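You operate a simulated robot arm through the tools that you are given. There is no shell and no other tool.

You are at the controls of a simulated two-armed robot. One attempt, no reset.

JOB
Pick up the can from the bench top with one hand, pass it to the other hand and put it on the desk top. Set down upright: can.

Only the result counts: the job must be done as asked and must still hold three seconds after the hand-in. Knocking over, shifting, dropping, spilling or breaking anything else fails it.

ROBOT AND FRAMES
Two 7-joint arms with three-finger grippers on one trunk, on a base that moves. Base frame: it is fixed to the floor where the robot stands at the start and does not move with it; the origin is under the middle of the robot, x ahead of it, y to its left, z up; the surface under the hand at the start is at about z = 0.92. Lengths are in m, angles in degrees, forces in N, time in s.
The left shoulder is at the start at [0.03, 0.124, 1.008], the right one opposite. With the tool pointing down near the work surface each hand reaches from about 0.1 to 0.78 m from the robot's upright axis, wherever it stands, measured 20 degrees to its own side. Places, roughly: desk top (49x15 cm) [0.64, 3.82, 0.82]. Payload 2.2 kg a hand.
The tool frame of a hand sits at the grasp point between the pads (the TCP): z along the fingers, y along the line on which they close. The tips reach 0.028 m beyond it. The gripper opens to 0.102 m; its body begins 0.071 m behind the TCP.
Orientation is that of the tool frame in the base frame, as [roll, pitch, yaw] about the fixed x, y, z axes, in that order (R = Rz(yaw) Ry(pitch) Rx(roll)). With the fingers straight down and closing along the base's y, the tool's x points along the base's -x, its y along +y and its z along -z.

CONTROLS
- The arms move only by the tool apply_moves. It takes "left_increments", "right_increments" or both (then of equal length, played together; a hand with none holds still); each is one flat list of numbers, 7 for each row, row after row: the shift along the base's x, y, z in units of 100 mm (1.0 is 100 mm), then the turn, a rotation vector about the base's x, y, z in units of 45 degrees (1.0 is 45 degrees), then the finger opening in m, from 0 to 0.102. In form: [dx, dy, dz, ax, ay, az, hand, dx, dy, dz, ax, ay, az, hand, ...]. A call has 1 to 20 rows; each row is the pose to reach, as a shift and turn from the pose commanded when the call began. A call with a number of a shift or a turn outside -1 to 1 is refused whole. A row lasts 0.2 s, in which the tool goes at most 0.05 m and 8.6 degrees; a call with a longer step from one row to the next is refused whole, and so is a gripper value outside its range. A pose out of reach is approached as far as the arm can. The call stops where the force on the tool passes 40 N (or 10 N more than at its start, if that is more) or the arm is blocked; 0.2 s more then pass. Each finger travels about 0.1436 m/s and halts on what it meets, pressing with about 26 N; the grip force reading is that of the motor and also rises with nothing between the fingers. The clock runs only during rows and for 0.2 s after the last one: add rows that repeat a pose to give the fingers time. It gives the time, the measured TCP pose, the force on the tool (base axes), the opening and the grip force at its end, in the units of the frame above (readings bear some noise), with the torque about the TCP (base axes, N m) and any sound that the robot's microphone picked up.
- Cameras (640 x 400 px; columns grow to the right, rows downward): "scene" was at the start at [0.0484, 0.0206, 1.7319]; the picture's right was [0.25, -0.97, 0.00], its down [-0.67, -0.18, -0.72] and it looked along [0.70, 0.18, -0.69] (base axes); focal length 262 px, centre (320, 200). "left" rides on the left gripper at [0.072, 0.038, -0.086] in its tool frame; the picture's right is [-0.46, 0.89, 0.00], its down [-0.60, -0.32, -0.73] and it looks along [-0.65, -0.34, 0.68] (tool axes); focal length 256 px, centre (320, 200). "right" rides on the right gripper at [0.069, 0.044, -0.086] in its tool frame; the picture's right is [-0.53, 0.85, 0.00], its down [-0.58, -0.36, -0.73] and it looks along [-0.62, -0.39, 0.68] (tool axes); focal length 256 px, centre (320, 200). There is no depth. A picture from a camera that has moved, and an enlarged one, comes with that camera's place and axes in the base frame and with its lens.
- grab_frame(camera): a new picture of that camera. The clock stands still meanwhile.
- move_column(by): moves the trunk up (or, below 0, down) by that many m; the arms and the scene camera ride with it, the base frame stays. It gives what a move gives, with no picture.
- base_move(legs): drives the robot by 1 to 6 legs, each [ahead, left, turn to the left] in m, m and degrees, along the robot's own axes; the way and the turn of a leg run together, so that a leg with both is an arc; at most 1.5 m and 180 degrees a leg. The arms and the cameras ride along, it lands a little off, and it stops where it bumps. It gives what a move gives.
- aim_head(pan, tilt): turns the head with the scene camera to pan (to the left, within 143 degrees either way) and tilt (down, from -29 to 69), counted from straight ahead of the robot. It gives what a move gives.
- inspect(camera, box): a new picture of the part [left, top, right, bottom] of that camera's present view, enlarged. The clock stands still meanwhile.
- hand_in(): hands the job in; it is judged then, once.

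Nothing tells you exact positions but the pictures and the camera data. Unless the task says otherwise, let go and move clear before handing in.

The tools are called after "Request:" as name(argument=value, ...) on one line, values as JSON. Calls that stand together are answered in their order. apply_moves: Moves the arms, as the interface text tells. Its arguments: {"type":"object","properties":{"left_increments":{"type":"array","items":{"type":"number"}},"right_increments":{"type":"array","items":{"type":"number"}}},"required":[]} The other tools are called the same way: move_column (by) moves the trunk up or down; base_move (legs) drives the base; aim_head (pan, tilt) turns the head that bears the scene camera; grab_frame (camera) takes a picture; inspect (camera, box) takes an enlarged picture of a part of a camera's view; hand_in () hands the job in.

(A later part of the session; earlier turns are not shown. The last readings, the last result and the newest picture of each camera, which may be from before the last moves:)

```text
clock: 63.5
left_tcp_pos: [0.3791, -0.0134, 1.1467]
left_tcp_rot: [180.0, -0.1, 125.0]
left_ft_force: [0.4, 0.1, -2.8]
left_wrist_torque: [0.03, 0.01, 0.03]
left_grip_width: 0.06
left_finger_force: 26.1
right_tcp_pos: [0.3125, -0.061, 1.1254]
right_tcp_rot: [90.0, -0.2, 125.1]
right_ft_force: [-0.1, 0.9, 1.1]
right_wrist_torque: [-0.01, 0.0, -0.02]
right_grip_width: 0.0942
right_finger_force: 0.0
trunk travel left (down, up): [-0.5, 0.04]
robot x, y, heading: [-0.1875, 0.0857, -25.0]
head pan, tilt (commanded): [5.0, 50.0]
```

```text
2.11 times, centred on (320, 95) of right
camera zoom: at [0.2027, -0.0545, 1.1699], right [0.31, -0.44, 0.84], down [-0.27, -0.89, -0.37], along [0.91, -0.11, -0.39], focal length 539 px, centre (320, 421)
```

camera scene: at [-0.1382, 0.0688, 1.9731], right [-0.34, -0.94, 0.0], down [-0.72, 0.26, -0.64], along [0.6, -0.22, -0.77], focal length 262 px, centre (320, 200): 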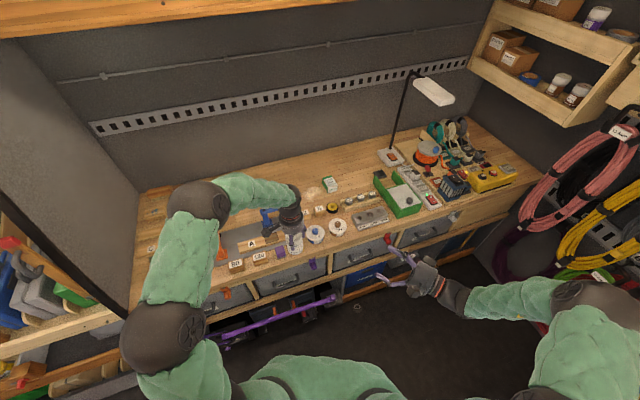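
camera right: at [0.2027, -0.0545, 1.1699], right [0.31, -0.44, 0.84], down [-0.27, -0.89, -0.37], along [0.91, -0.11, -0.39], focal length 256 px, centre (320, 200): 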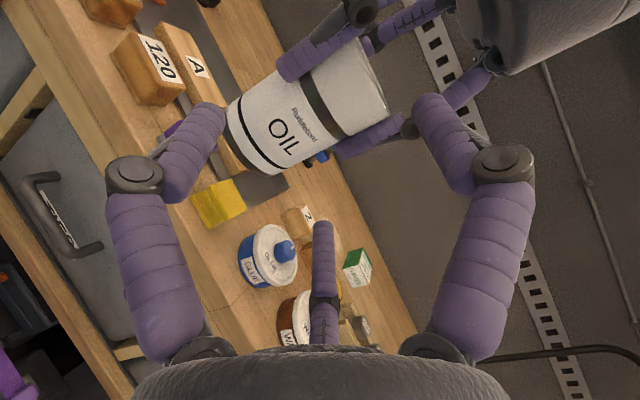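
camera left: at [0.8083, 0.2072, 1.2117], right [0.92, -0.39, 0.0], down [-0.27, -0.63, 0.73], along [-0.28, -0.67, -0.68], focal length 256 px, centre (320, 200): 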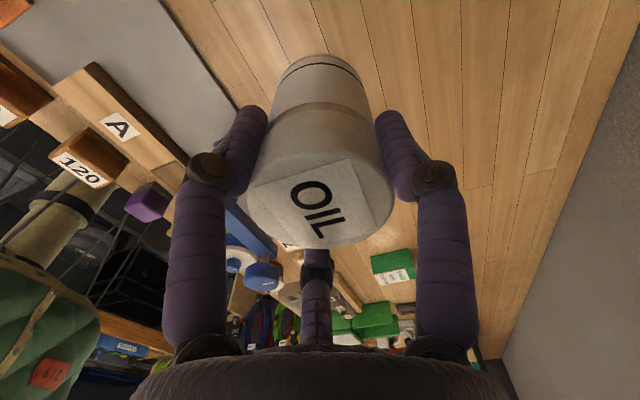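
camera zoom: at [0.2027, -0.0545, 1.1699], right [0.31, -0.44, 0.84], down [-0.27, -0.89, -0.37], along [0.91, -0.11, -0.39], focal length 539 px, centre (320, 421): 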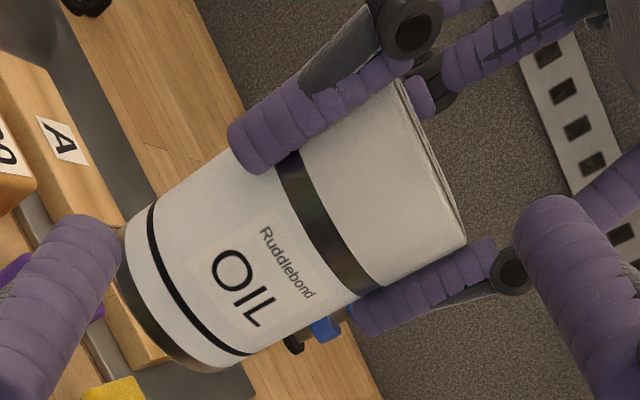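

The measured left fingertips match prediction, and the lid is about 39 mm above the right grasp point, so heights are right. I'll advance halfway and watch for contact.

Request:
apply_moves(right_increments=[0.1, 0.07, 0.015, 0, 0, 0, 0.094, 0.2, 0.14, 0.015, 0, 0, 0, 0.094, 0.31, 0.216, 0.015, 0, 0, 0, 0.094])

Request:
grab_frame(camera="right")

Request:
grab_frame(camera="left")

```text
clock: 64.3
left_tcp_pos: [0.3794, -0.0131, 1.1477]
left_tcp_rot: [179.9, 0.0, 125.0]
left_ft_force: [-0.1, 0.8, -3.4]
left_wrist_torque: [0.04, -0.01, -0.01]
left_grip_width: 0.0598
left_finger_force: 26.2
right_tcp_pos: [0.3442, -0.0404, 1.1274]
right_tcp_rot: [90.0, -0.3, 124.9]
right_ft_force: [0.7, 0.1, 0.1]
right_wrist_torque: [-0.01, -0.02, 0.04]
right_grip_width: 0.0939
right_finger_force: 0.1
trunk travel left (down, up): [-0.5, 0.04]
robot x, y, heading: [-0.1788, 0.0828, -25.1]
head pan, tilt (commanded): [5.0, 50.0]
```

```text
taken
camera right: at [0.2344, -0.0337, 1.1712], right [0.31, -0.44, 0.84], down [-0.27, -0.89, -0.37], along [0.91, -0.11, -0.39], focal length 256 px, centre (320, 200)
```

right: 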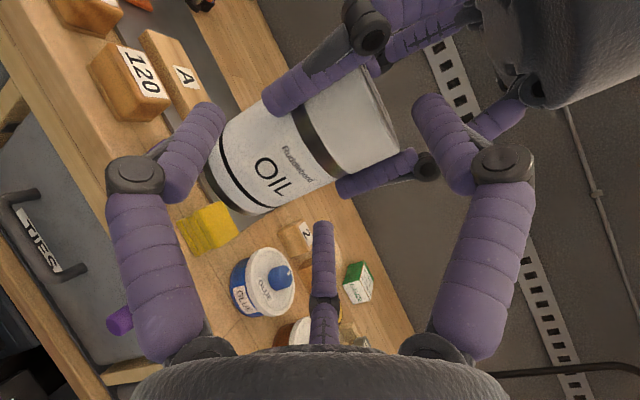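

```text
taken
camera left: at [0.3684, 0.0666, 1.235], right [0.99, 0.13, 0.0], down [0.09, -0.68, 0.73], along [0.09, -0.72, -0.68], focal length 256 px, centre (320, 200)
```

left: 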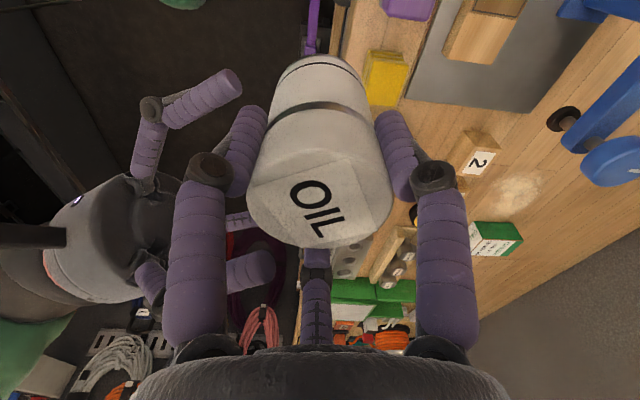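

No contact so far and the thumb and fingers are passing cleanly on either side. I'll advance the last 3.7 cm slowly.

Request:
apply_moves(right_increments=[0.08, 0.056, 0, 0, 0, 0, 0.094, 0.16, 0.112, 0, 0, 0, 0, 0.094, 0.23, 0.161, 0, 0, 0, 0, 0.094, 0.303, 0.212, 0, 0, 0, 0, 0.094])

Request:
grab_frame(camera="right")

Request:
grab_frame(camera="left")

Request:
inspect(camera="scene", box=[260, 180, 380, 280])

```text
clock: 65.3
left_tcp_pos: [0.3791, -0.0139, 1.1481]
left_tcp_rot: [179.8, 0.0, 125.0]
left_ft_force: [0.0, 0.6, -2.6]
left_wrist_torque: [0.0, 0.0, 0.01]
left_grip_width: 0.0598
left_finger_force: 26.1
right_tcp_pos: [0.3749, -0.0193, 1.1278]
right_tcp_rot: [90.0, -0.1, 125.0]
right_ft_force: [-0.2, -0.1, -0.6]
right_wrist_torque: [0.01, -0.01, -0.02]
right_grip_width: 0.094
right_finger_force: 0.1
trunk travel left (down, up): [-0.5, 0.04]
robot x, y, heading: [-0.1831, 0.0857, -25.3]
head pan, tilt (commanded): [5.0, 50.0]
```

```text
taken
camera right: at [0.2653, -0.0127, 1.1718], right [0.31, -0.44, 0.84], down [-0.27, -0.89, -0.37], along [0.91, -0.11, -0.39], focal length 256 px, centre (320, 200)
```

right: 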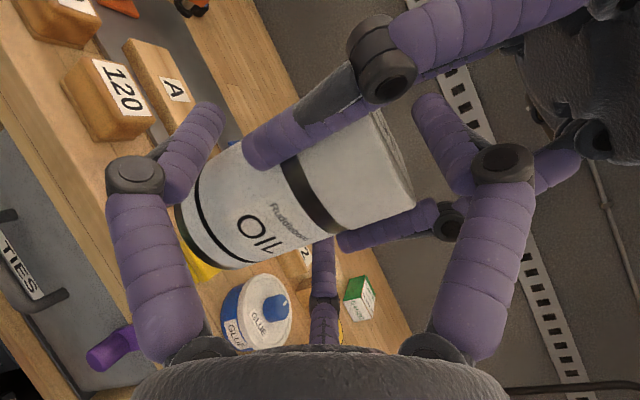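

```text
taken
camera left: at [0.3685, 0.0667, 1.235], right [0.99, 0.13, 0.0], down [0.09, -0.68, 0.73], along [0.09, -0.72, -0.68], focal length 256 px, centre (320, 200)
```

left: 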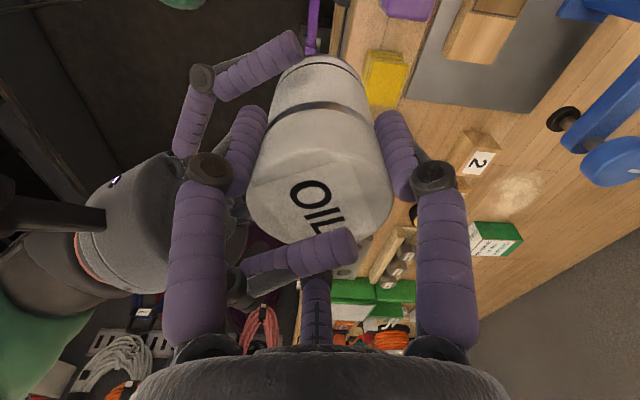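

```text
4.00 times, centred on (320, 230) of scene
camera zoom: at [-0.138, 0.0719, 1.9732], right [-0.34, -0.94, 0.0], down [-0.72, 0.26, -0.64], along [0.6, -0.22, -0.77], focal length 1049 px, centre (320, 80)
```

zoom: 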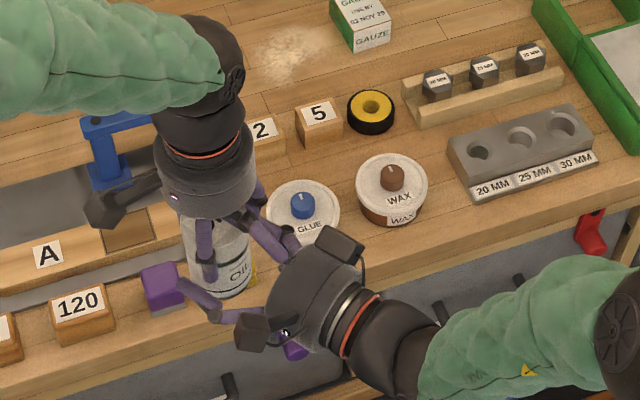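

The right hand is in place: its thumb lies over the lid and its two fingers straddle the can below the left fingertips. I'll close the right hand gently.

Request:
apply_moves(right_increments=[0, 0, 0, 0, 0, 0, 0.086, 0, 0, 0, 0, 0, 0, 0.08, 0, 0, 0, 0, 0, 0, 0.074, 0, 0, 0, 0, 0, 0, 0.068, 0, 0, 0, 0, 0, 0, 0.064, 0, 0, 0, 0, 0, 0, 0.064])

Request:
grab_frame(camera="right")

Request:
grab_frame(camera="left")

```text
clock: 66.7
left_tcp_pos: [0.3795, -0.0148, 1.1484]
left_tcp_rot: [179.7, 0.1, 124.9]
left_ft_force: [19.3, -7.8, -20.6]
left_wrist_torque: [-0.21, -0.28, 0.06]
left_grip_width: 0.0603
left_finger_force: 25.7
right_tcp_pos: [0.3743, -0.0186, 1.1295]
right_tcp_rot: [89.9, -0.2, 125.2]
right_ft_force: [-18.6, 6.8, 18.1]
right_wrist_torque: [0.18, -0.18, 0.03]
right_grip_width: 0.0695
right_finger_force: 26.1
trunk travel left (down, up): [-0.5, 0.04]
robot x, y, heading: [-0.1831, 0.0849, -25.0]
head pan, tilt (commanded): [5.0, 50.0]
```

```text
taken
camera right: at [0.2641, -0.0122, 1.1721], right [0.31, -0.44, 0.84], down [-0.27, -0.89, -0.37], along [0.91, -0.11, -0.39], focal length 256 px, centre (320, 200)
```

right: 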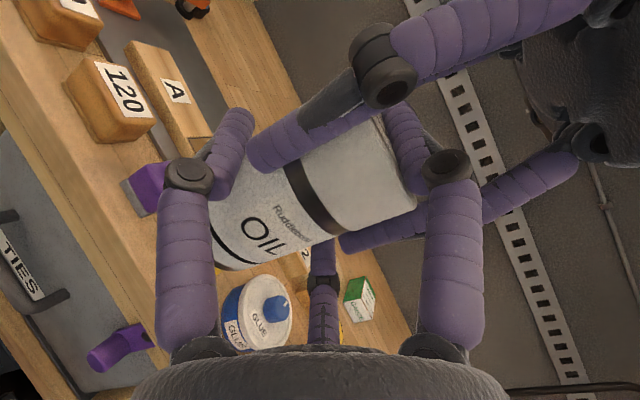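

```text
taken
camera left: at [0.3688, 0.0663, 1.2351], right [0.99, 0.13, 0.0], down [0.08, -0.68, 0.73], along [0.1, -0.73, -0.68], focal length 256 px, centre (320, 200)
```

left: 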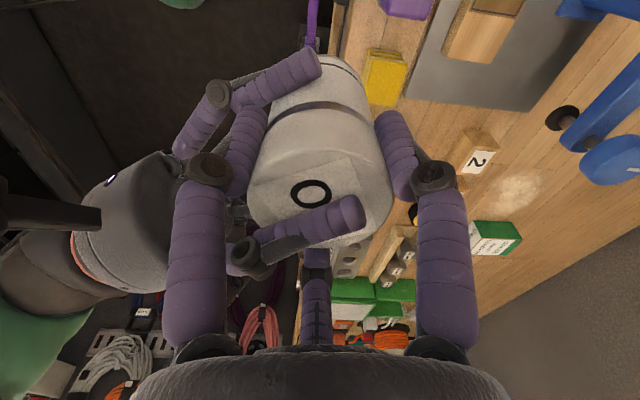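

The right hand is touching, but the side forces (≈16 N sideways, 11 N backward) show it sits a few millimetres off-centre. I'll open it slightly, shift it 3 mm left and 4 mm forward, and close again.

Request:
apply_moves(right_increments=[0, 0, 0, 0, 0, 0, 0.08, 0, 0, 0, 0, 0, 0, 0.09, 0.016, 0.048, 0, 0, 0, 0, 0.09, 0.016, 0.048, 0, 0, 0, 0, 0.09])

Request:
apply_moves(right_increments=[0, 0, 0, 0, 0, 0, 0.08, 0, 0, 0, 0, 0, 0, 0.074, 0, 0, 0, 0, 0, 0, 0.068, 0, 0, 0, 0, 0, 0, 0.062, 0, 0, 0, 0, 0, 0, 0.062])

Request:
grab_frame(camera="right")

Request:
grab_frame(camera="left")

```text
clock: 67.7
left_tcp_pos: [0.3781, -0.0139, 1.1486]
left_tcp_rot: [179.8, 0.0, 125.1]
left_ft_force: [-0.3, -0.5, -2.3]
left_wrist_torque: [0.0, -0.02, -0.02]
left_grip_width: 0.0602
left_finger_force: 25.6
right_tcp_pos: [0.3774, -0.0159, 1.1282]
right_tcp_rot: [90.0, 0.0, 125.0]
right_ft_force: [0.7, -0.9, 0.0]
right_wrist_torque: [0.0, 0.0, -0.02]
right_grip_width: 0.0895
right_finger_force: 0.0
trunk travel left (down, up): [-0.5, 0.04]
robot x, y, heading: [-0.1822, 0.0849, -25.1]
head pan, tilt (commanded): [5.0, 50.0]
```

```text
clock: 68.9
left_tcp_pos: [0.3774, -0.0139, 1.149]
left_tcp_rot: [179.9, 0.1, 125.1]
left_ft_force: [-2.9, 4.6, 2.9]
left_wrist_torque: [0.02, 0.14, 0.02]
left_grip_width: 0.0601
left_finger_force: 26.5
right_tcp_pos: [0.3773, -0.0148, 1.1293]
right_tcp_rot: [90.0, -0.1, 125.0]
right_ft_force: [2.4, -4.0, -1.2]
right_wrist_torque: [0.06, -0.15, -0.02]
right_grip_width: 0.0695
right_finger_force: 25.9
trunk travel left (down, up): [-0.5, 0.04]
robot x, y, heading: [-0.1869, 0.0841, -25.2]
head pan, tilt (commanded): [5.0, 50.0]
```

```text
taken
camera right: at [0.2665, -0.0089, 1.1722], right [0.31, -0.44, 0.84], down [-0.27, -0.89, -0.37], along [0.91, -0.11, -0.39], focal length 256 px, centre (320, 200)
```

right: 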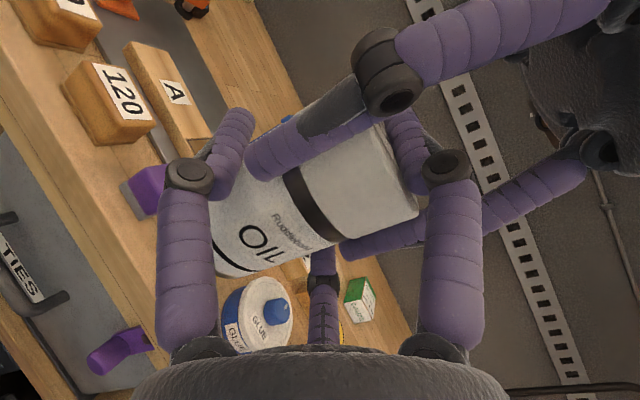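

```text
taken
camera left: at [0.3681, 0.0666, 1.2353], right [0.99, 0.13, 0.0], down [0.09, -0.68, 0.73], along [0.09, -0.72, -0.68], focal length 256 px, centre (320, 200)
```

left: 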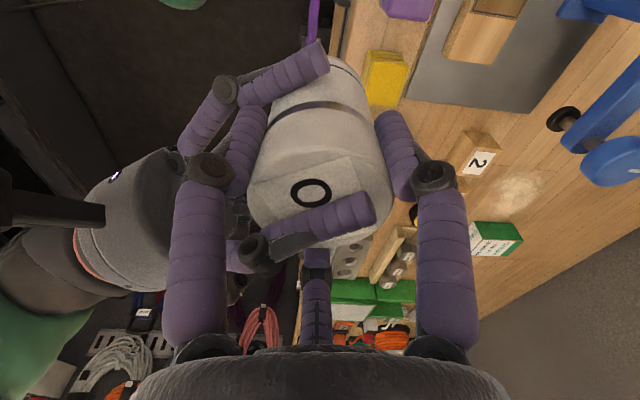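

Balanced now: only a few newtons between the hands with 26 N grip on both. I'll ease the left hand open a little and check that the right hand carries the can.

Request:
apply_moves(left_increments=[0, 0, 0, 0, 0, 0, 0.062, 0, 0, 0, 0, 0, 0, 0.066, 0, 0, 0, 0, 0, 0, 0.07], right_increments=[0, 0, 0, 0, 0, 0, 0.062, 0, 0, 0, 0, 0, 0, 0.062, 0, 0, 0, 0, 0, 0, 0.062])

Request:
grab_frame(camera="left")

Request:
grab_frame(camera="right")

```text
clock: 69.7
left_tcp_pos: [0.3776, -0.0151, 1.1477]
left_tcp_rot: [179.9, 0.0, 125.1]
left_ft_force: [0.7, -0.1, 0.1]
left_wrist_torque: [0.0, 0.02, -0.02]
left_grip_width: 0.0698
left_finger_force: 0.0
right_tcp_pos: [0.3774, -0.0148, 1.1299]
right_tcp_rot: [90.0, -0.1, 125.0]
right_ft_force: [1.0, 0.4, -0.3]
right_wrist_torque: [0.02, 0.0, 0.03]
right_grip_width: 0.0695
right_finger_force: 25.6
trunk travel left (down, up): [-0.5, 0.04]
robot x, y, heading: [-0.1801, 0.0851, -25.0]
head pan, tilt (commanded): [5.0, 50.0]
```

```text
taken
camera left: at [0.3682, 0.0664, 1.2353], right [0.99, 0.13, 0.0], down [0.09, -0.68, 0.73], along [0.09, -0.72, -0.68], focal length 256 px, centre (320, 200)
```

left: 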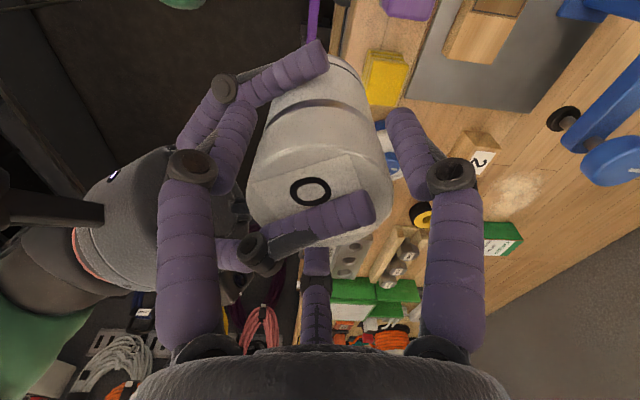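

```text
taken
camera right: at [0.2662, -0.0086, 1.1722], right [0.31, -0.44, 0.84], down [-0.27, -0.89, -0.37], along [0.91, -0.11, -0.39], focal length 256 px, centre (320, 200)
```

right: 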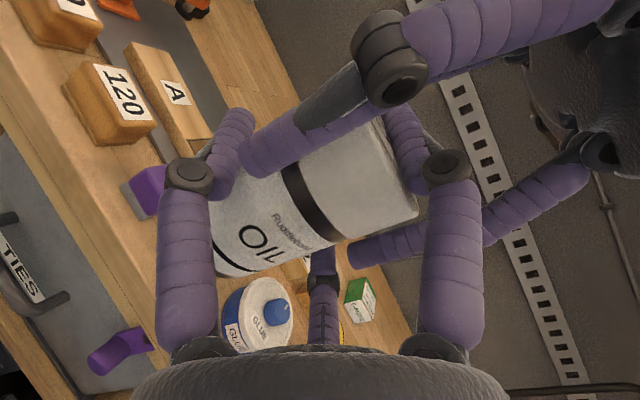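

The right hand alone carries the can and nothing shifted. I'll open the left hand a bit further and lift it straight up, away from the can.

Request:
apply_moves(left_increments=[0, 0, 0, 0, 0, 0, 0.078, 0, 0, 0, 0, 0, 0, 0.086, 0, 0, 0.15, 0, 0, 0, 0.086, 0, 0, 0.35, 0, 0, 0, 0.086, 0, 0, 0.55, 0, 0, 0, 0.086, 0, 0, 0.75, 0, 0, 0, 0.086, 0, 0, 0.95, 0, 0, 0, 0.086], right_increments=[0, 0, 0, 0, 0, 0, 0.062, 0, 0, 0, 0, 0, 0, 0.062, 0, 0, 0, 0, 0, 0, 0.062, 0, 0, 0, 0, 0, 0, 0.062, 0, 0, 0, 0, 0, 0, 0.062, 0, 0, 0, 0, 0, 0, 0.062, 0, 0, 0, 0, 0, 0, 0.062])

Request:
grab_frame(camera="left")

Request:
grab_frame(camera="right")

Request:
inspect(camera="scene", box=[240, 150, 400, 290])

```text
clock: 71.3
left_tcp_pos: [0.3777, -0.0137, 1.2473]
left_tcp_rot: [179.9, 0.0, 124.9]
left_ft_force: [0.2, -0.2, -0.1]
left_wrist_torque: [0.0, -0.02, 0.01]
left_grip_width: 0.0856
left_finger_force: 0.0
right_tcp_pos: [0.3774, -0.0156, 1.1293]
right_tcp_rot: [90.0, -0.1, 125.0]
right_ft_force: [0.5, 0.1, 0.6]
right_wrist_torque: [0.03, 0.01, -0.02]
right_grip_width: 0.0692
right_finger_force: 26.1
trunk travel left (down, up): [-0.5, 0.04]
robot x, y, heading: [-0.1819, 0.0891, -25.2]
head pan, tilt (commanded): [5.0, 50.0]
```

```text
taken
camera left: at [0.367, 0.0671, 1.333], right [0.99, 0.13, 0.0], down [0.09, -0.68, 0.73], along [0.09, -0.72, -0.68], focal length 256 px, centre (320, 200)
```

left: 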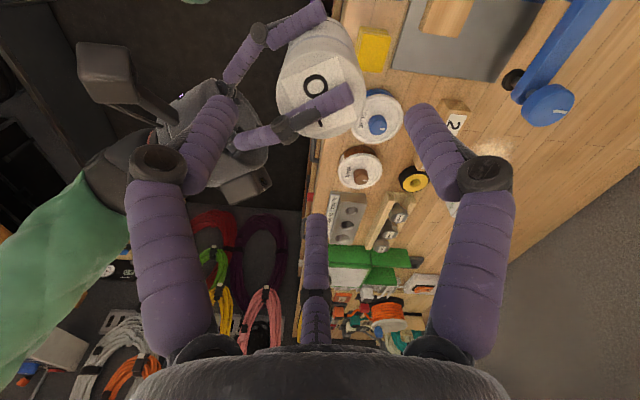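

```text
taken
camera right: at [0.266, -0.0086, 1.1725], right [0.31, -0.44, 0.84], down [-0.27, -0.89, -0.37], along [0.91, -0.11, -0.39], focal length 256 px, centre (320, 200)
```

right: 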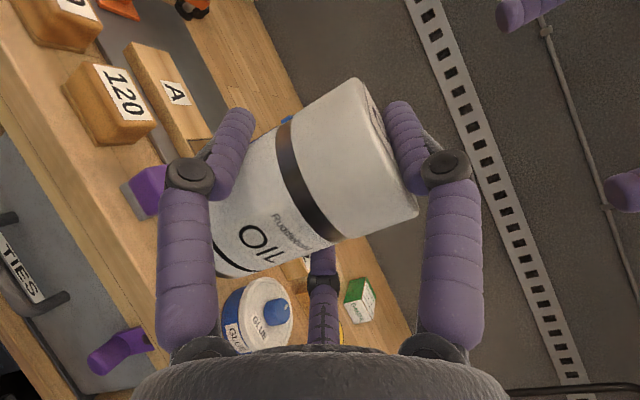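

```text
2.86 times, centred on (320, 220) of scene
camera zoom: at [-0.1393, 0.0717, 1.9732], right [-0.34, -0.94, 0.0], down [-0.72, 0.26, -0.64], along [0.6, -0.22, -0.77], focal length 749 px, centre (320, 143)
```

zoom: 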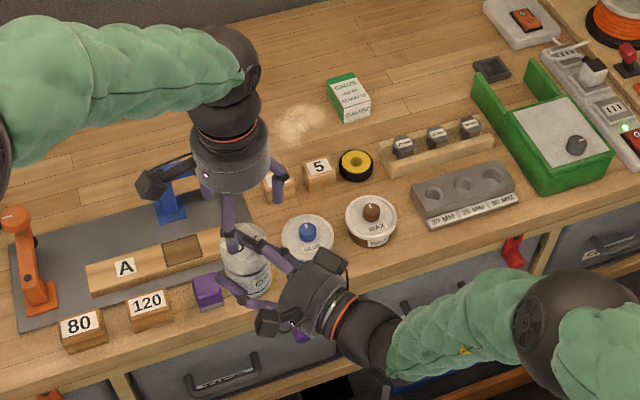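

The hand-over worked: the right hand holds the can upright and the left hand is free above. I'll swing the left hand away up and to the left before turning the base.

Request:
apply_moves(left_increments=[0, 0, 0.2, 0, 0, 0, 0.086, 0, 0, 0.35, 0, 0, 0, 0.086, -0.05, 0.25, 0.4, 0, 0, 0, 0.086, -0.1, 0.5, 0.4, 0, 0, 0, 0.086, -0.15, 0.75, 0.4, 0, 0, 0, 0.086, -0.2, 1.0, 0.4, 0, 0, 0, 0.086])

Request:
apply_moves(left_increments=[-0.05, 0.25, -0.2, 0, 0, 0, 0.102, -0.1, 0.5, -0.4, 0, 0, 0, 0.102, -0.15, 0.75, -0.6, 0, 0, 0, 0.102, -0.2, 1.0, -0.8, 0, 0, 0, 0.102])

Request:
grab_frame(camera="scene")

Request:
grab_frame(camera="right")

```text
clock: 72.7
left_tcp_pos: [0.3572, 0.0889, 1.2855]
left_tcp_rot: [179.9, 0.1, 125.0]
left_ft_force: [0.2, 0.4, 1.6]
left_wrist_torque: [-0.01, 0.0, -0.01]
left_grip_width: 0.0859
left_finger_force: 0.1
right_tcp_pos: [0.3766, -0.0157, 1.1295]
right_tcp_rot: [90.0, -0.1, 125.0]
right_ft_force: [-0.7, -0.3, -0.5]
right_wrist_torque: [-0.03, 0.01, -0.03]
right_grip_width: 0.0691
right_finger_force: 26.1
trunk travel left (down, up): [-0.5, 0.04]
robot x, y, heading: [-0.1838, 0.086, -25.2]
head pan, tilt (commanded): [5.0, 50.0]
```

```text
clock: 73.7
left_tcp_pos: [0.3405, 0.1899, 1.205]
left_tcp_rot: [179.9, 0.0, 125.0]
left_ft_force: [-0.9, 0.6, -0.3]
left_wrist_torque: [-0.01, -0.01, 0.0]
left_grip_width: 0.1019
left_finger_force: 0.1
right_tcp_pos: [0.3777, -0.0146, 1.1289]
right_tcp_rot: [90.0, -0.1, 124.9]
right_ft_force: [0.8, -0.3, -0.3]
right_wrist_torque: [-0.02, 0.0, 0.01]
right_grip_width: 0.0694
right_finger_force: 26.0
trunk travel left (down, up): [-0.5, 0.04]
robot x, y, heading: [-0.1833, 0.085, -24.9]
head pan, tilt (commanded): [5.0, 50.0]
```

```text
taken
camera scene: at [-0.1388, 0.0733, 1.9732], right [-0.34, -0.94, 0.0], down [-0.72, 0.26, -0.64], along [0.6, -0.22, -0.77], focal length 262 px, centre (320, 200)
```

scene: 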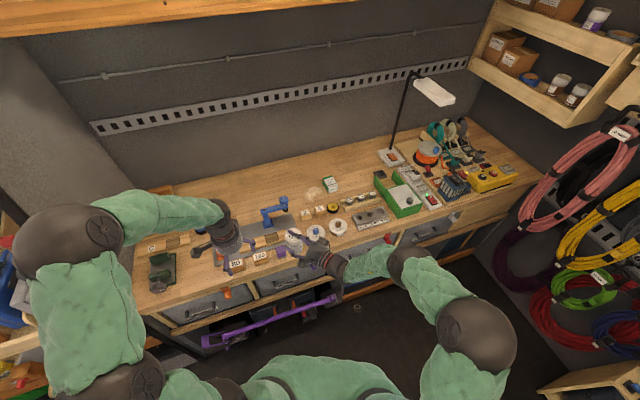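

```text
taken
camera right: at [0.2662, -0.0076, 1.1724], right [0.31, -0.44, 0.84], down [-0.27, -0.89, -0.36], along [0.91, -0.11, -0.39], focal length 256 px, centre (320, 200)
```

right: 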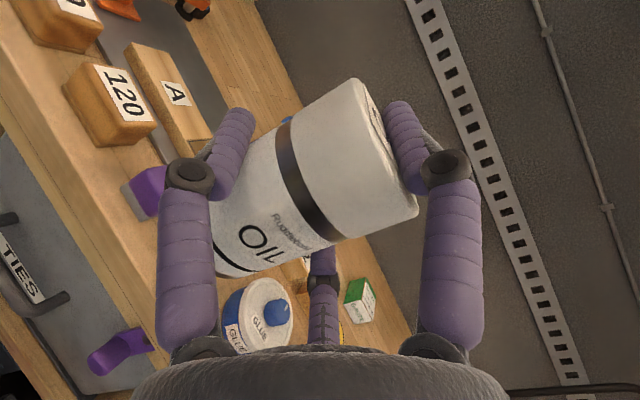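

The can is still held firmly. I'll pull the right hand in a little, then back up 10 cm and turn to face straight ahead so everything fits in the aisle while I slide left.

Request:
apply_moves(right_increments=[-0.16, -0.03, 0, 0, 0, 0, 0.062, -0.35, -0.07, 0, 0, 0, 0, 0.062, -0.55, -0.11, 0, 0, 0, 0, 0.062, -0.75, -0.155, 0, 0, 0, 0, 0.062, -0.9, -0.185, 0, 0, 0, 0, 0.062, -0.978, -0.204, 0, 0, 0, 0, 0.062])

Request:
base_move(legs=[[-0.1, 0, 0], [0, 0, 25]])

Request:
grab_frame(camera="right")

Request:
aim_head(pan=80, tilt=35)

Request:
grab_frame(camera="scene")

```text
clock: 75.1
left_tcp_pos: [0.3402, 0.1885, 1.2055]
left_tcp_rot: [179.9, 0.0, 125.0]
left_ft_force: [0.8, 0.2, -1.1]
left_wrist_torque: [0.01, 0.05, 0.0]
left_grip_width: 0.1019
left_finger_force: 0.1
right_tcp_pos: [0.2778, -0.0362, 1.13]
right_tcp_rot: [90.0, -0.1, 124.9]
right_ft_force: [-0.4, 0.0, -0.1]
right_wrist_torque: [-0.01, 0.0, 0.02]
right_grip_width: 0.0692
right_finger_force: 26.0
trunk travel left (down, up): [-0.5, 0.04]
robot x, y, heading: [-0.1805, 0.0849, -25.2]
head pan, tilt (commanded): [5.0, 50.0]
```

```text
clock: 77.6
left_tcp_pos: [0.1568, 0.4429, 1.2051]
left_tcp_rot: [179.9, 0.1, 150.2]
left_ft_force: [0.1, 0.4, 0.0]
left_wrist_torque: [-0.02, 0.03, -0.01]
left_grip_width: 0.1018
left_finger_force: 0.0
right_tcp_pos: [0.1972, 0.2131, 1.1289]
right_tcp_rot: [89.9, -0.2, 150.1]
right_ft_force: [0.0, -0.2, -2.3]
right_wrist_torque: [-0.02, -0.01, -0.02]
right_grip_width: 0.0694
right_finger_force: 26.0
trunk travel left (down, up): [-0.5, 0.04]
robot x, y, heading: [-0.2734, 0.1272, 0.0]
head pan, tilt (commanded): [5.0, 50.0]
```

```text
taken
camera right: at [0.0937, 0.1729, 1.173], right [0.47, -0.27, 0.84], down [0.14, -0.92, -0.37], along [0.87, 0.29, -0.39], focal length 256 px, centre (320, 200)
```

right: 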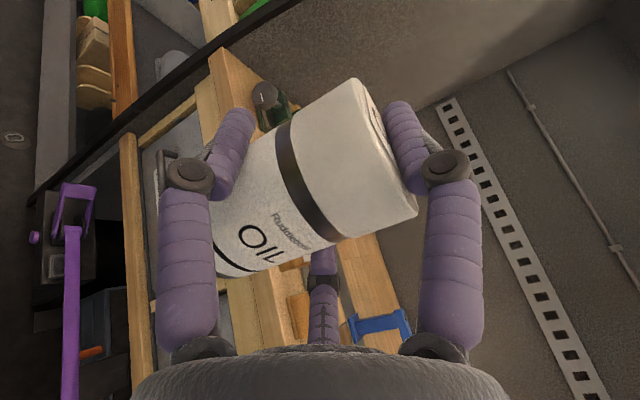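

```text
clock: 79.0
left_tcp_pos: [0.1576, 0.4425, 1.2044]
left_tcp_rot: [179.9, 0.1, 150.2]
left_ft_force: [0.2, 0.3, -0.8]
left_wrist_torque: [0.02, 0.03, -0.04]
left_grip_width: 0.1019
left_finger_force: 0.1
right_tcp_pos: [0.1968, 0.2139, 1.1294]
right_tcp_rot: [90.0, -0.1, 150.2]
right_ft_force: [-0.1, 0.6, -2.3]
right_wrist_torque: [-0.02, 0.06, -0.03]
right_grip_width: 0.0694
right_finger_force: 26.4
trunk travel left (down, up): [-0.5, 0.04]
robot x, y, heading: [-0.2687, 0.1256, 0.1]
head pan, tilt (commanded): [80.0, 35.0]
```

```text
taken
camera scene: at [-0.2881, 0.2141, 1.9949], right [0.98, -0.17, 0.0], down [-0.1, -0.57, -0.82], along [0.14, 0.81, -0.57], focal length 262 px, centre (320, 200)
```

scene: 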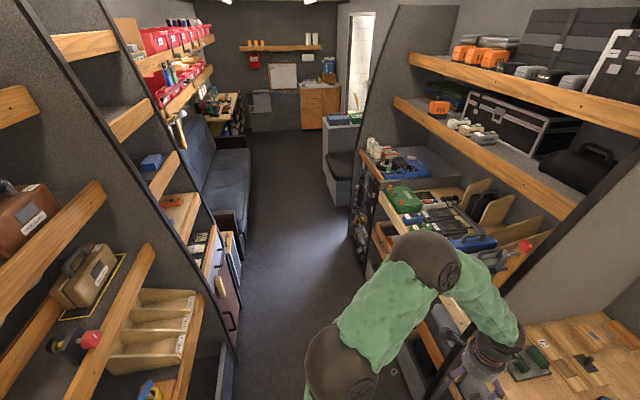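

The path is clear: the aisle runs from about x −0.73 to +0.3 and all my parts stay within x < 0.25. I'll slide left 1.2 m first and check the can.

Request:
base_move(legs=[[0, 1.2, 0]])

Request:
grab_frame(camera="right")

Request:
grab_frame(camera="scene")

```text
clock: 85.0
left_tcp_pos: [0.1657, 1.6125, 1.2054]
left_tcp_rot: [179.9, 0.0, 149.6]
left_ft_force: [0.9, 0.3, 0.0]
left_wrist_torque: [0.0, -0.01, 0.02]
left_grip_width: 0.1022
left_finger_force: 0.0
right_tcp_pos: [0.2025, 1.3833, 1.1305]
right_tcp_rot: [90.0, -0.1, 149.5]
right_ft_force: [-0.5, -0.7, -2.1]
right_wrist_torque: [-0.05, 0.01, 0.01]
right_grip_width: 0.0691
right_finger_force: 25.8
trunk travel left (down, up): [-0.5, 0.04]
robot x, y, heading: [-0.2712, 1.3069, -0.7]
head pan, tilt (commanded): [80.0, 35.0]
```

```text
taken
camera right: at [0.0992, 1.344, 1.1729], right [0.46, -0.27, 0.84], down [0.13, -0.92, -0.37], along [0.88, 0.28, -0.39], focal length 256 px, centre (320, 200)
```

right: 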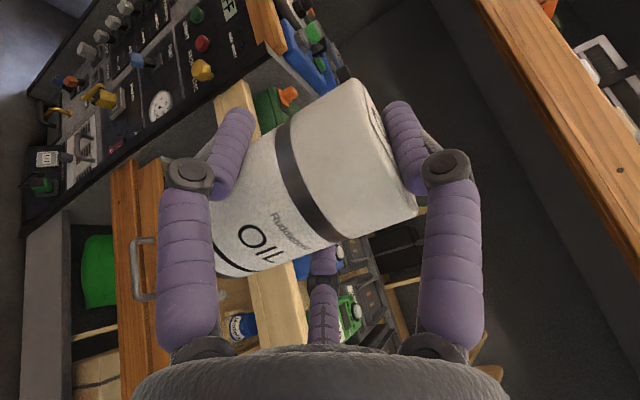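

```text
taken
camera scene: at [-0.2822, 1.3898, 1.9949], right [0.98, -0.18, 0.0], down [-0.11, -0.56, -0.82], along [0.15, 0.81, -0.57], focal length 262 px, centre (320, 200)
```

scene: 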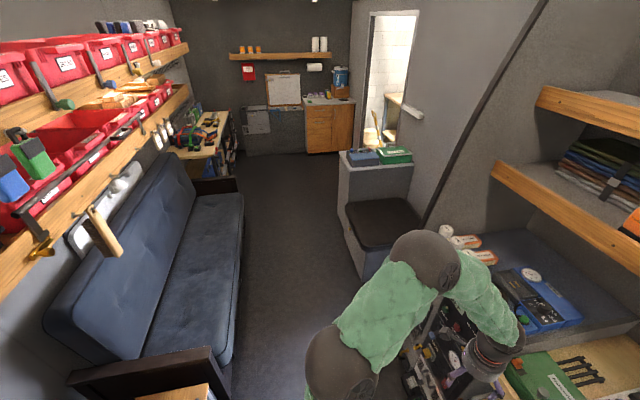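

The can is steady after the slide. The desk is the ledge ahead on the right, with a blue tray and a green box on it; I'll zoom in on it.

Request:
inspect(camera="scene", box=[320, 120, 460, 270])

```text
2.67 times, centred on (390, 195) of scene
camera zoom: at [-0.2822, 1.3898, 1.9949], right [0.98, -0.18, 0.0], down [-0.11, -0.56, -0.82], along [0.15, 0.81, -0.57], focal length 699 px, centre (133, 213)
```

zoom: 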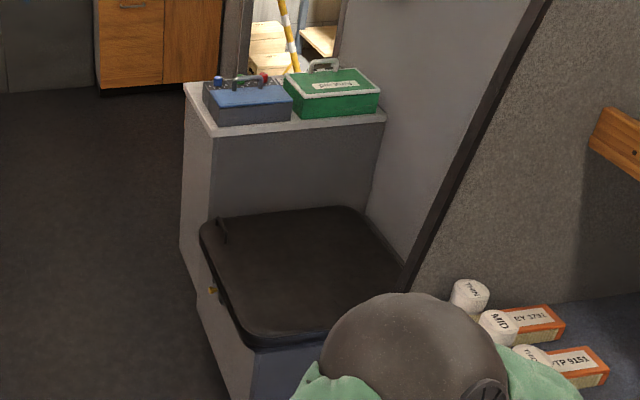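

The free strip of the desk top lies behind the two toolboxes (y ≈ 3.75–3.90, x ≥ 0.40). I'll keep sliding left and aim to stand slightly past it, so the right hand can reach straight in from the aisle.

Request:
base_move(legs=[[0, 1.35, 0.7]])

Request:
grab_frame(camera="right")

Request:
grab_frame(camera="scene")

```text
clock: 91.6
left_tcp_pos: [0.1655, 2.9358, 1.2078]
left_tcp_rot: [179.9, 0.0, 150.3]
left_ft_force: [0.1, 0.4, -0.4]
left_wrist_torque: [-0.02, -0.02, 0.03]
left_grip_width: 0.1021
left_finger_force: 0.1
right_tcp_pos: [0.2057, 2.7073, 1.1291]
right_tcp_rot: [90.0, -0.2, 150.3]
right_ft_force: [1.0, 0.8, -2.7]
right_wrist_torque: [0.0, 0.01, 0.04]
right_grip_width: 0.0698
right_finger_force: 5.8
trunk travel left (down, up): [-0.5, 0.04]
robot x, y, heading: [-0.2629, 2.6209, 0.2]
head pan, tilt (commanded): [80.0, 35.0]
```

```text
taken
camera right: at [0.1026, 2.6662, 1.1729], right [0.47, -0.27, 0.84], down [0.14, -0.92, -0.37], along [0.87, 0.29, -0.39], focal length 256 px, centre (320, 200)
```

right: 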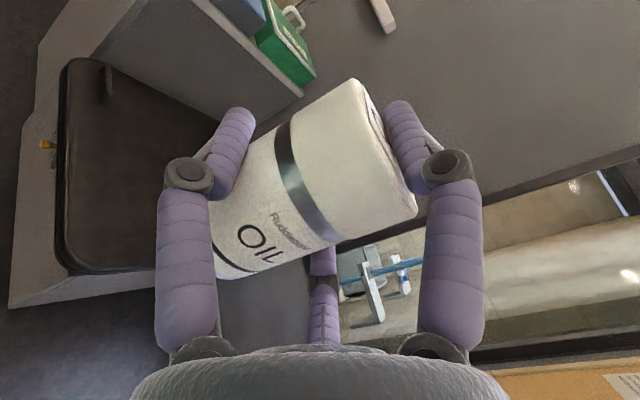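

```text
taken
camera scene: at [-0.2794, 2.7068, 1.9949], right [0.99, -0.17, 0.0], down [-0.1, -0.57, -0.82], along [0.14, 0.81, -0.57], focal length 262 px, centre (320, 200)
```

scene: 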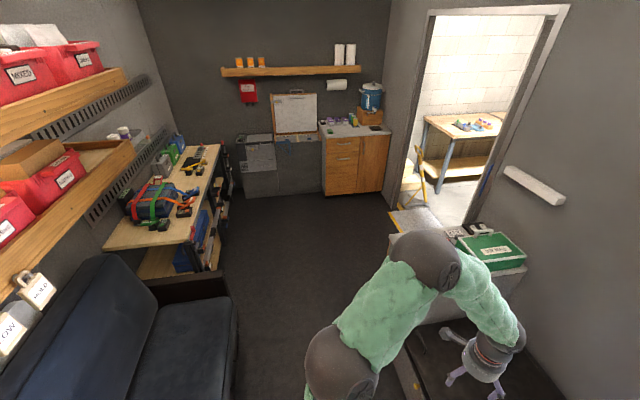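

The grip force on the right hand has dropped to about 6 N. I'll immediately re-command a firmer closing before doing anything else.

Request:
apply_moves(right_increments=[0, 0, 0, 0, 0, 0, 0.055, 0, 0, 0, 0, 0, 0, 0.05, 0, 0, 0, 0, 0, 0, 0.05])

Request:
grab_frame(camera="right")

```text
clock: 92.4
left_tcp_pos: [0.1652, 2.9362, 1.2051]
left_tcp_rot: [179.9, 0.0, 150.3]
left_ft_force: [0.1, -0.3, 0.9]
left_wrist_torque: [-0.01, 0.02, 0.02]
left_grip_width: 0.1019
left_finger_force: 0.1
right_tcp_pos: [0.2048, 2.7064, 1.1302]
right_tcp_rot: [89.9, -0.1, 150.2]
right_ft_force: [0.5, 0.5, -1.7]
right_wrist_torque: [0.0, 0.0, -0.04]
right_grip_width: 0.0695
right_finger_force: 14.8
trunk travel left (down, up): [-0.5, 0.04]
robot x, y, heading: [-0.2645, 2.6216, 0.1]
head pan, tilt (commanded): [80.0, 35.0]
```

```text
taken
camera right: at [0.1026, 2.666, 1.1729], right [0.47, -0.27, 0.84], down [0.14, -0.92, -0.37], along [0.87, 0.29, -0.39], focal length 256 px, centre (320, 200)
```

right: 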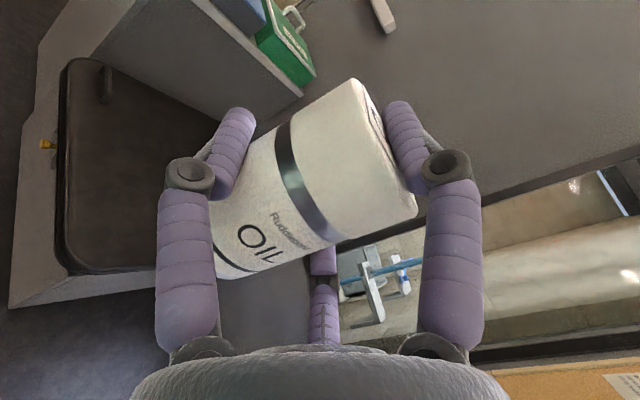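

Tightening the command raises the force again (14.8 N), so this gripper's response has gone soft and the force now scales with how far I command it closed. I'll close the command further.

Request:
apply_moves(right_increments=[0, 0, 0, 0, 0, 0, 0.04, 0, 0, 0, 0, 0, 0, 0.03, 0, 0, 0, 0, 0, 0, 0.025, 0, 0, 0, 0, 0, 0, 0.025])

Request:
grab_frame(camera="right")

```text
clock: 93.4
left_tcp_pos: [0.165, 2.9364, 1.2057]
left_tcp_rot: [179.9, 0.0, 150.3]
left_ft_force: [0.5, -0.1, -0.5]
left_wrist_torque: [-0.03, 0.03, 0.01]
left_grip_width: 0.102
left_finger_force: 0.0
right_tcp_pos: [0.2051, 2.707, 1.1299]
right_tcp_rot: [90.0, 0.0, 150.3]
right_ft_force: [0.1, -0.2, -2.8]
right_wrist_torque: [-0.04, 0.02, 0.0]
right_grip_width: 0.069
right_finger_force: 25.8
trunk travel left (down, up): [-0.5, 0.04]
robot x, y, heading: [-0.2658, 2.6204, 0.2]
head pan, tilt (commanded): [80.0, 35.0]
```

```text
taken
camera right: at [0.1026, 2.6661, 1.1729], right [0.47, -0.27, 0.84], down [0.14, -0.92, -0.37], along [0.87, 0.29, -0.39], focal length 256 px, centre (320, 200)
```

right: 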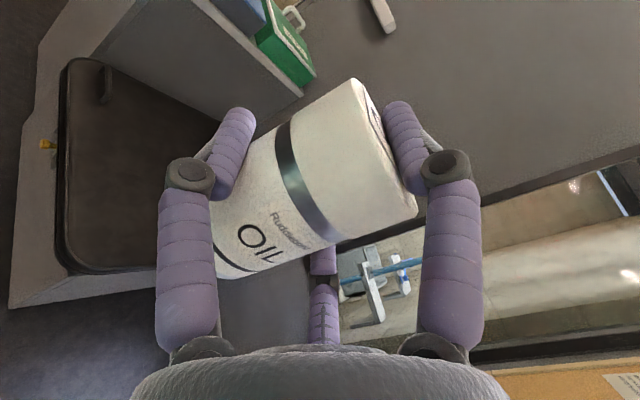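

Back to a firm 26 N and the can hasn't moved. I'll command full closing for reserve, and continue toward the desk in shorter legs, checking the grip each time.

Request:
apply_moves(right_increments=[0, 0, 0, 0, 0, 0, 0.01, 0, 0, 0, 0, 0, 0, 0.0])

Request:
base_move(legs=[[0, 0.7, 0]])

Request:
grab_frame(camera="right")

Request:
grab_frame(camera="scene")

```text
clock: 94.0
left_tcp_pos: [0.1655, 2.9359, 1.2049]
left_tcp_rot: [179.9, 0.0, 150.3]
left_ft_force: [-1.2, 0.1, -0.2]
left_wrist_torque: [-0.01, 0.02, 0.0]
left_grip_width: 0.1021
left_finger_force: 0.1
right_tcp_pos: [0.2052, 2.7071, 1.1305]
right_tcp_rot: [90.0, -0.1, 150.3]
right_ft_force: [0.4, -0.4, -2.4]
right_wrist_torque: [-0.01, 0.01, -0.02]
right_grip_width: 0.0689
right_finger_force: 26.4
trunk travel left (down, up): [-0.5, 0.04]
robot x, y, heading: [-0.2642, 2.6196, 0.1]
head pan, tilt (commanded): [80.0, 35.0]
```

```text
clock: 97.8
left_tcp_pos: [0.1579, 3.6407, 1.2052]
left_tcp_rot: [179.9, -0.1, 150.8]
left_ft_force: [-0.8, -0.3, 0.0]
left_wrist_torque: [0.0, -0.01, 0.03]
left_grip_width: 0.102
left_finger_force: 0.1
right_tcp_pos: [0.1984, 3.4112, 1.1294]
right_tcp_rot: [90.0, 0.0, 150.7]
right_ft_force: [-0.4, -0.1, -2.4]
right_wrist_torque: [-0.01, -0.01, 0.02]
right_grip_width: 0.0688
right_finger_force: 26.2
trunk travel left (down, up): [-0.5, 0.04]
robot x, y, heading: [-0.2705, 3.3212, 0.6]
head pan, tilt (commanded): [80.0, 35.0]
```

```text
taken
camera right: at [0.0964, 3.3695, 1.1729], right [0.47, -0.26, 0.84], down [0.15, -0.92, -0.37], along [0.87, 0.29, -0.39], focal length 256 px, centre (320, 200)
```

right: 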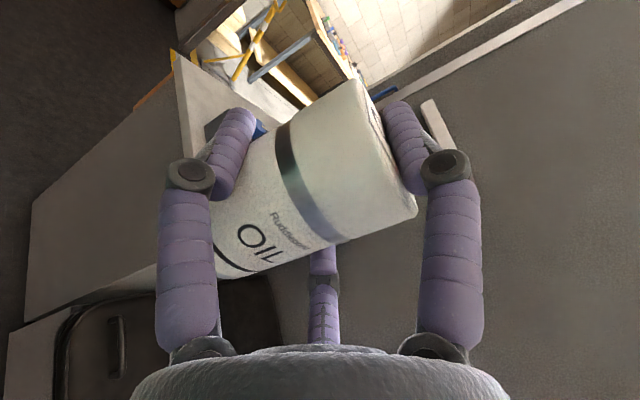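

```text
taken
camera scene: at [-0.286, 3.4066, 1.9949], right [0.99, -0.16, 0.0], down [-0.09, -0.57, -0.82], along [0.13, 0.81, -0.57], focal length 262 px, centre (320, 200)
```

scene: 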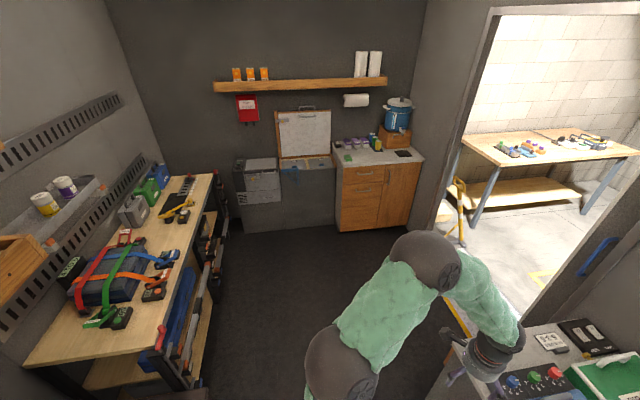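

Grip stays firm. I'm beside the desk now, so I'll turn the head to view the desk top itself.

Request:
aim_head(pan=25, tilt=48)

Request:
grab_frame(camera="scene")

Request:
grab_frame(camera="left")

```text
clock: 99.1
left_tcp_pos: [0.1572, 3.6404, 1.2062]
left_tcp_rot: [179.9, 0.0, 151.0]
left_ft_force: [-0.1, -0.5, -0.8]
left_wrist_torque: [0.02, 0.01, 0.02]
left_grip_width: 0.1021
left_finger_force: 0.0
right_tcp_pos: [0.199, 3.4117, 1.1304]
right_tcp_rot: [90.0, -0.1, 150.8]
right_ft_force: [-0.6, 0.0, -2.9]
right_wrist_torque: [0.0, 0.02, 0.01]
right_grip_width: 0.0689
right_finger_force: 26.5
trunk travel left (down, up): [-0.5, 0.04]
robot x, y, heading: [-0.2711, 3.3195, 0.8]
head pan, tilt (commanded): [25.0, 48.0]
```

```text
taken
camera scene: at [-0.2292, 3.3539, 1.9759], right [0.44, -0.9, 0.0], down [-0.67, -0.32, -0.67], along [0.6, 0.29, -0.74], focal length 262 px, centre (320, 200)
```

scene: 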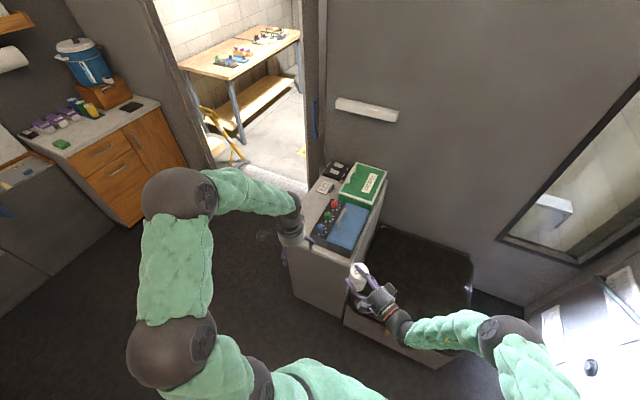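

```text
taken
camera left: at [0.1122, 3.7081, 1.2926], right [0.84, 0.55, 0.0], down [0.37, -0.57, 0.73], along [0.4, -0.61, -0.68], focal length 256 px, centre (320, 200)
```

left: 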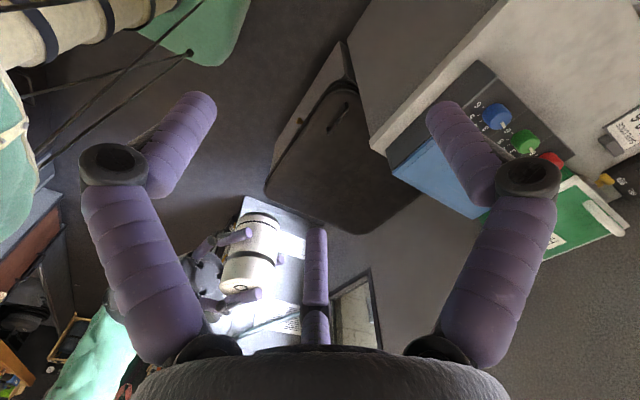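

The left arm hides part of the desk, but I can see its strip behind the toolboxes. I'll zoom in.

Request:
inspect(camera="scene", box=[270, 140, 410, 270])

Request:
inspect(camera="left", box=[360, 0, 640, 260])

```text
3.08 times, centred on (340, 205) of scene
camera zoom: at [-0.2292, 3.3539, 1.9759], right [0.44, -0.9, 0.0], down [-0.67, -0.32, -0.67], along [0.6, 0.29, -0.74], focal length 807 px, centre (258, 185)
```

zoom: 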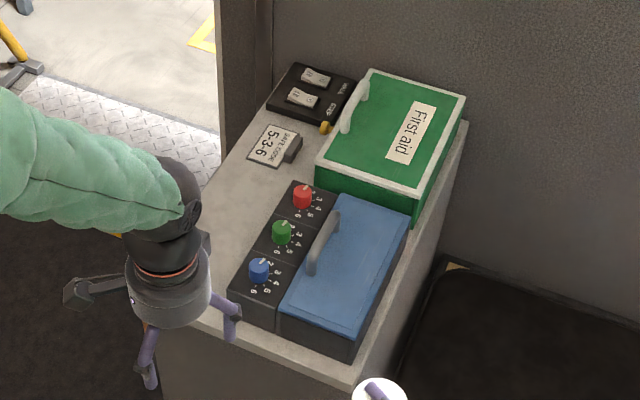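

```text
1.54 times, centred on (500, 130) of left
camera zoom: at [0.1122, 3.7081, 1.2926], right [0.84, 0.55, 0.0], down [0.37, -0.57, 0.73], along [0.4, -0.61, -0.68], focal length 394 px, centre (43, 308)
```

zoom: 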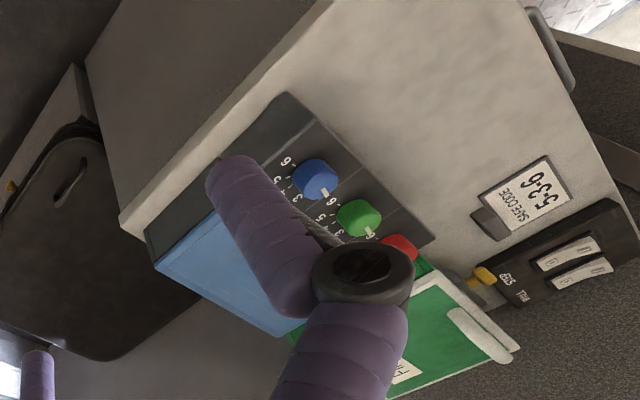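

The free strip runs from about x 0.40 to 0.75 and y 3.745 to 3.90, with the dial panel on one side and a flat card further in; I'll target (0.52, 3.83). Next I slide left another 0.7 m so the right hand lines up with it.

Request:
base_move(legs=[[0, 0.7, -0.7]])

Request:
aim_head(pan=-10, tilt=50)

Request:
grab_frame(camera="scene")

Request:
grab_frame(camera="right")

```text
clock: 102.9
left_tcp_pos: [0.1675, 4.3193, 1.2054]
left_tcp_rot: [180.0, 0.0, 149.1]
left_ft_force: [0.1, -0.1, -0.1]
left_wrist_torque: [-0.01, 0.03, 0.0]
left_grip_width: 0.1021
left_finger_force: 0.1
right_tcp_pos: [0.2028, 4.0883, 1.1303]
right_tcp_rot: [89.9, -0.1, 149.2]
right_ft_force: [0.2, -0.3, -1.8]
right_wrist_torque: [0.0, 0.01, -0.01]
right_grip_width: 0.069
right_finger_force: 25.7
trunk travel left (down, up): [-0.5, 0.04]
robot x, y, heading: [-0.269, 4.0103, -1.0]
head pan, tilt (commanded): [25.0, 48.0]
```

```text
clock: 103.9
left_tcp_pos: [0.1681, 4.3185, 1.2063]
left_tcp_rot: [179.8, 0.0, 149.1]
left_ft_force: [0.7, 0.4, 0.0]
left_wrist_torque: [0.02, -0.02, 0.03]
left_grip_width: 0.1018
left_finger_force: 0.0
right_tcp_pos: [0.2033, 4.0884, 1.1303]
right_tcp_rot: [90.0, -0.1, 149.1]
right_ft_force: [0.0, 0.2, -2.1]
right_wrist_torque: [0.01, 0.03, 0.0]
right_grip_width: 0.0692
right_finger_force: 26.4
trunk travel left (down, up): [-0.5, 0.04]
robot x, y, heading: [-0.2678, 4.0122, -1.1]
head pan, tilt (commanded): [-10.0, 50.0]
```

```text
taken
camera scene: at [-0.2231, 3.9974, 1.9732], right [-0.19, -0.98, 0.0], down [-0.75, 0.15, -0.64], along [0.63, -0.12, -0.77], focal length 262 px, centre (320, 200)
```

scene: 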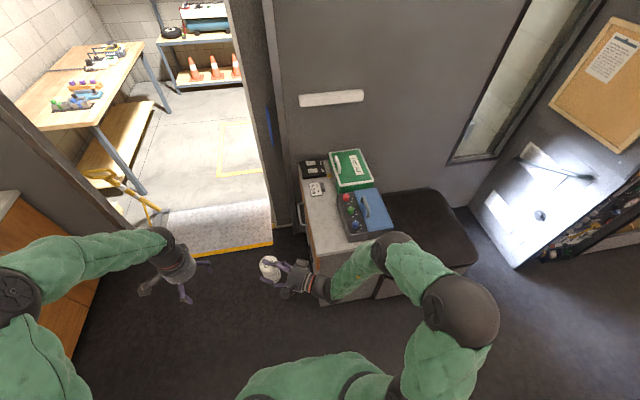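

```text
taken
camera right: at [0.0992, 4.0498, 1.1729], right [0.46, -0.28, 0.84], down [0.12, -0.92, -0.37], along [0.88, 0.27, -0.39], focal length 256 px, centre (320, 200)
```

right: 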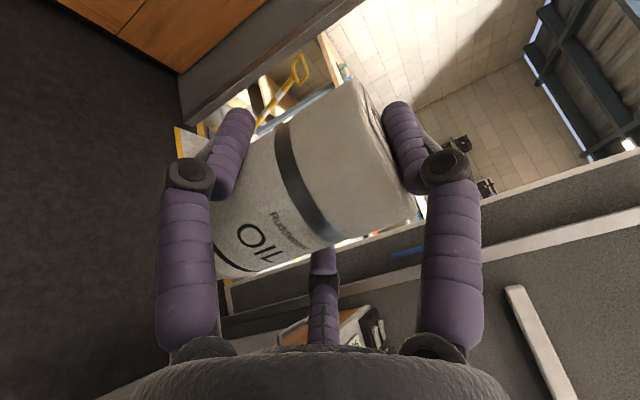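

Good view now: the desk's free strip is clearly visible just left of the dial panel. I'll zoom for measurements.

Request:
inspect(camera="scene", box=[250, 140, 410, 270])

```text
3.08 times, centred on (330, 205) of scene
camera zoom: at [-0.2231, 3.9974, 1.9732], right [-0.19, -0.98, 0.0], down [-0.75, 0.15, -0.64], along [0.63, -0.12, -0.77], focal length 807 px, centre (289, 185)
```

zoom: 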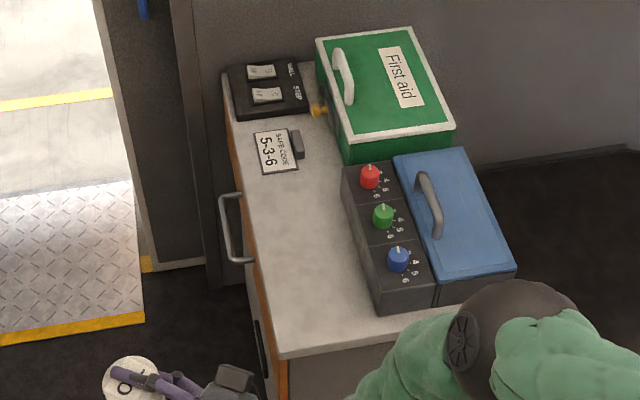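

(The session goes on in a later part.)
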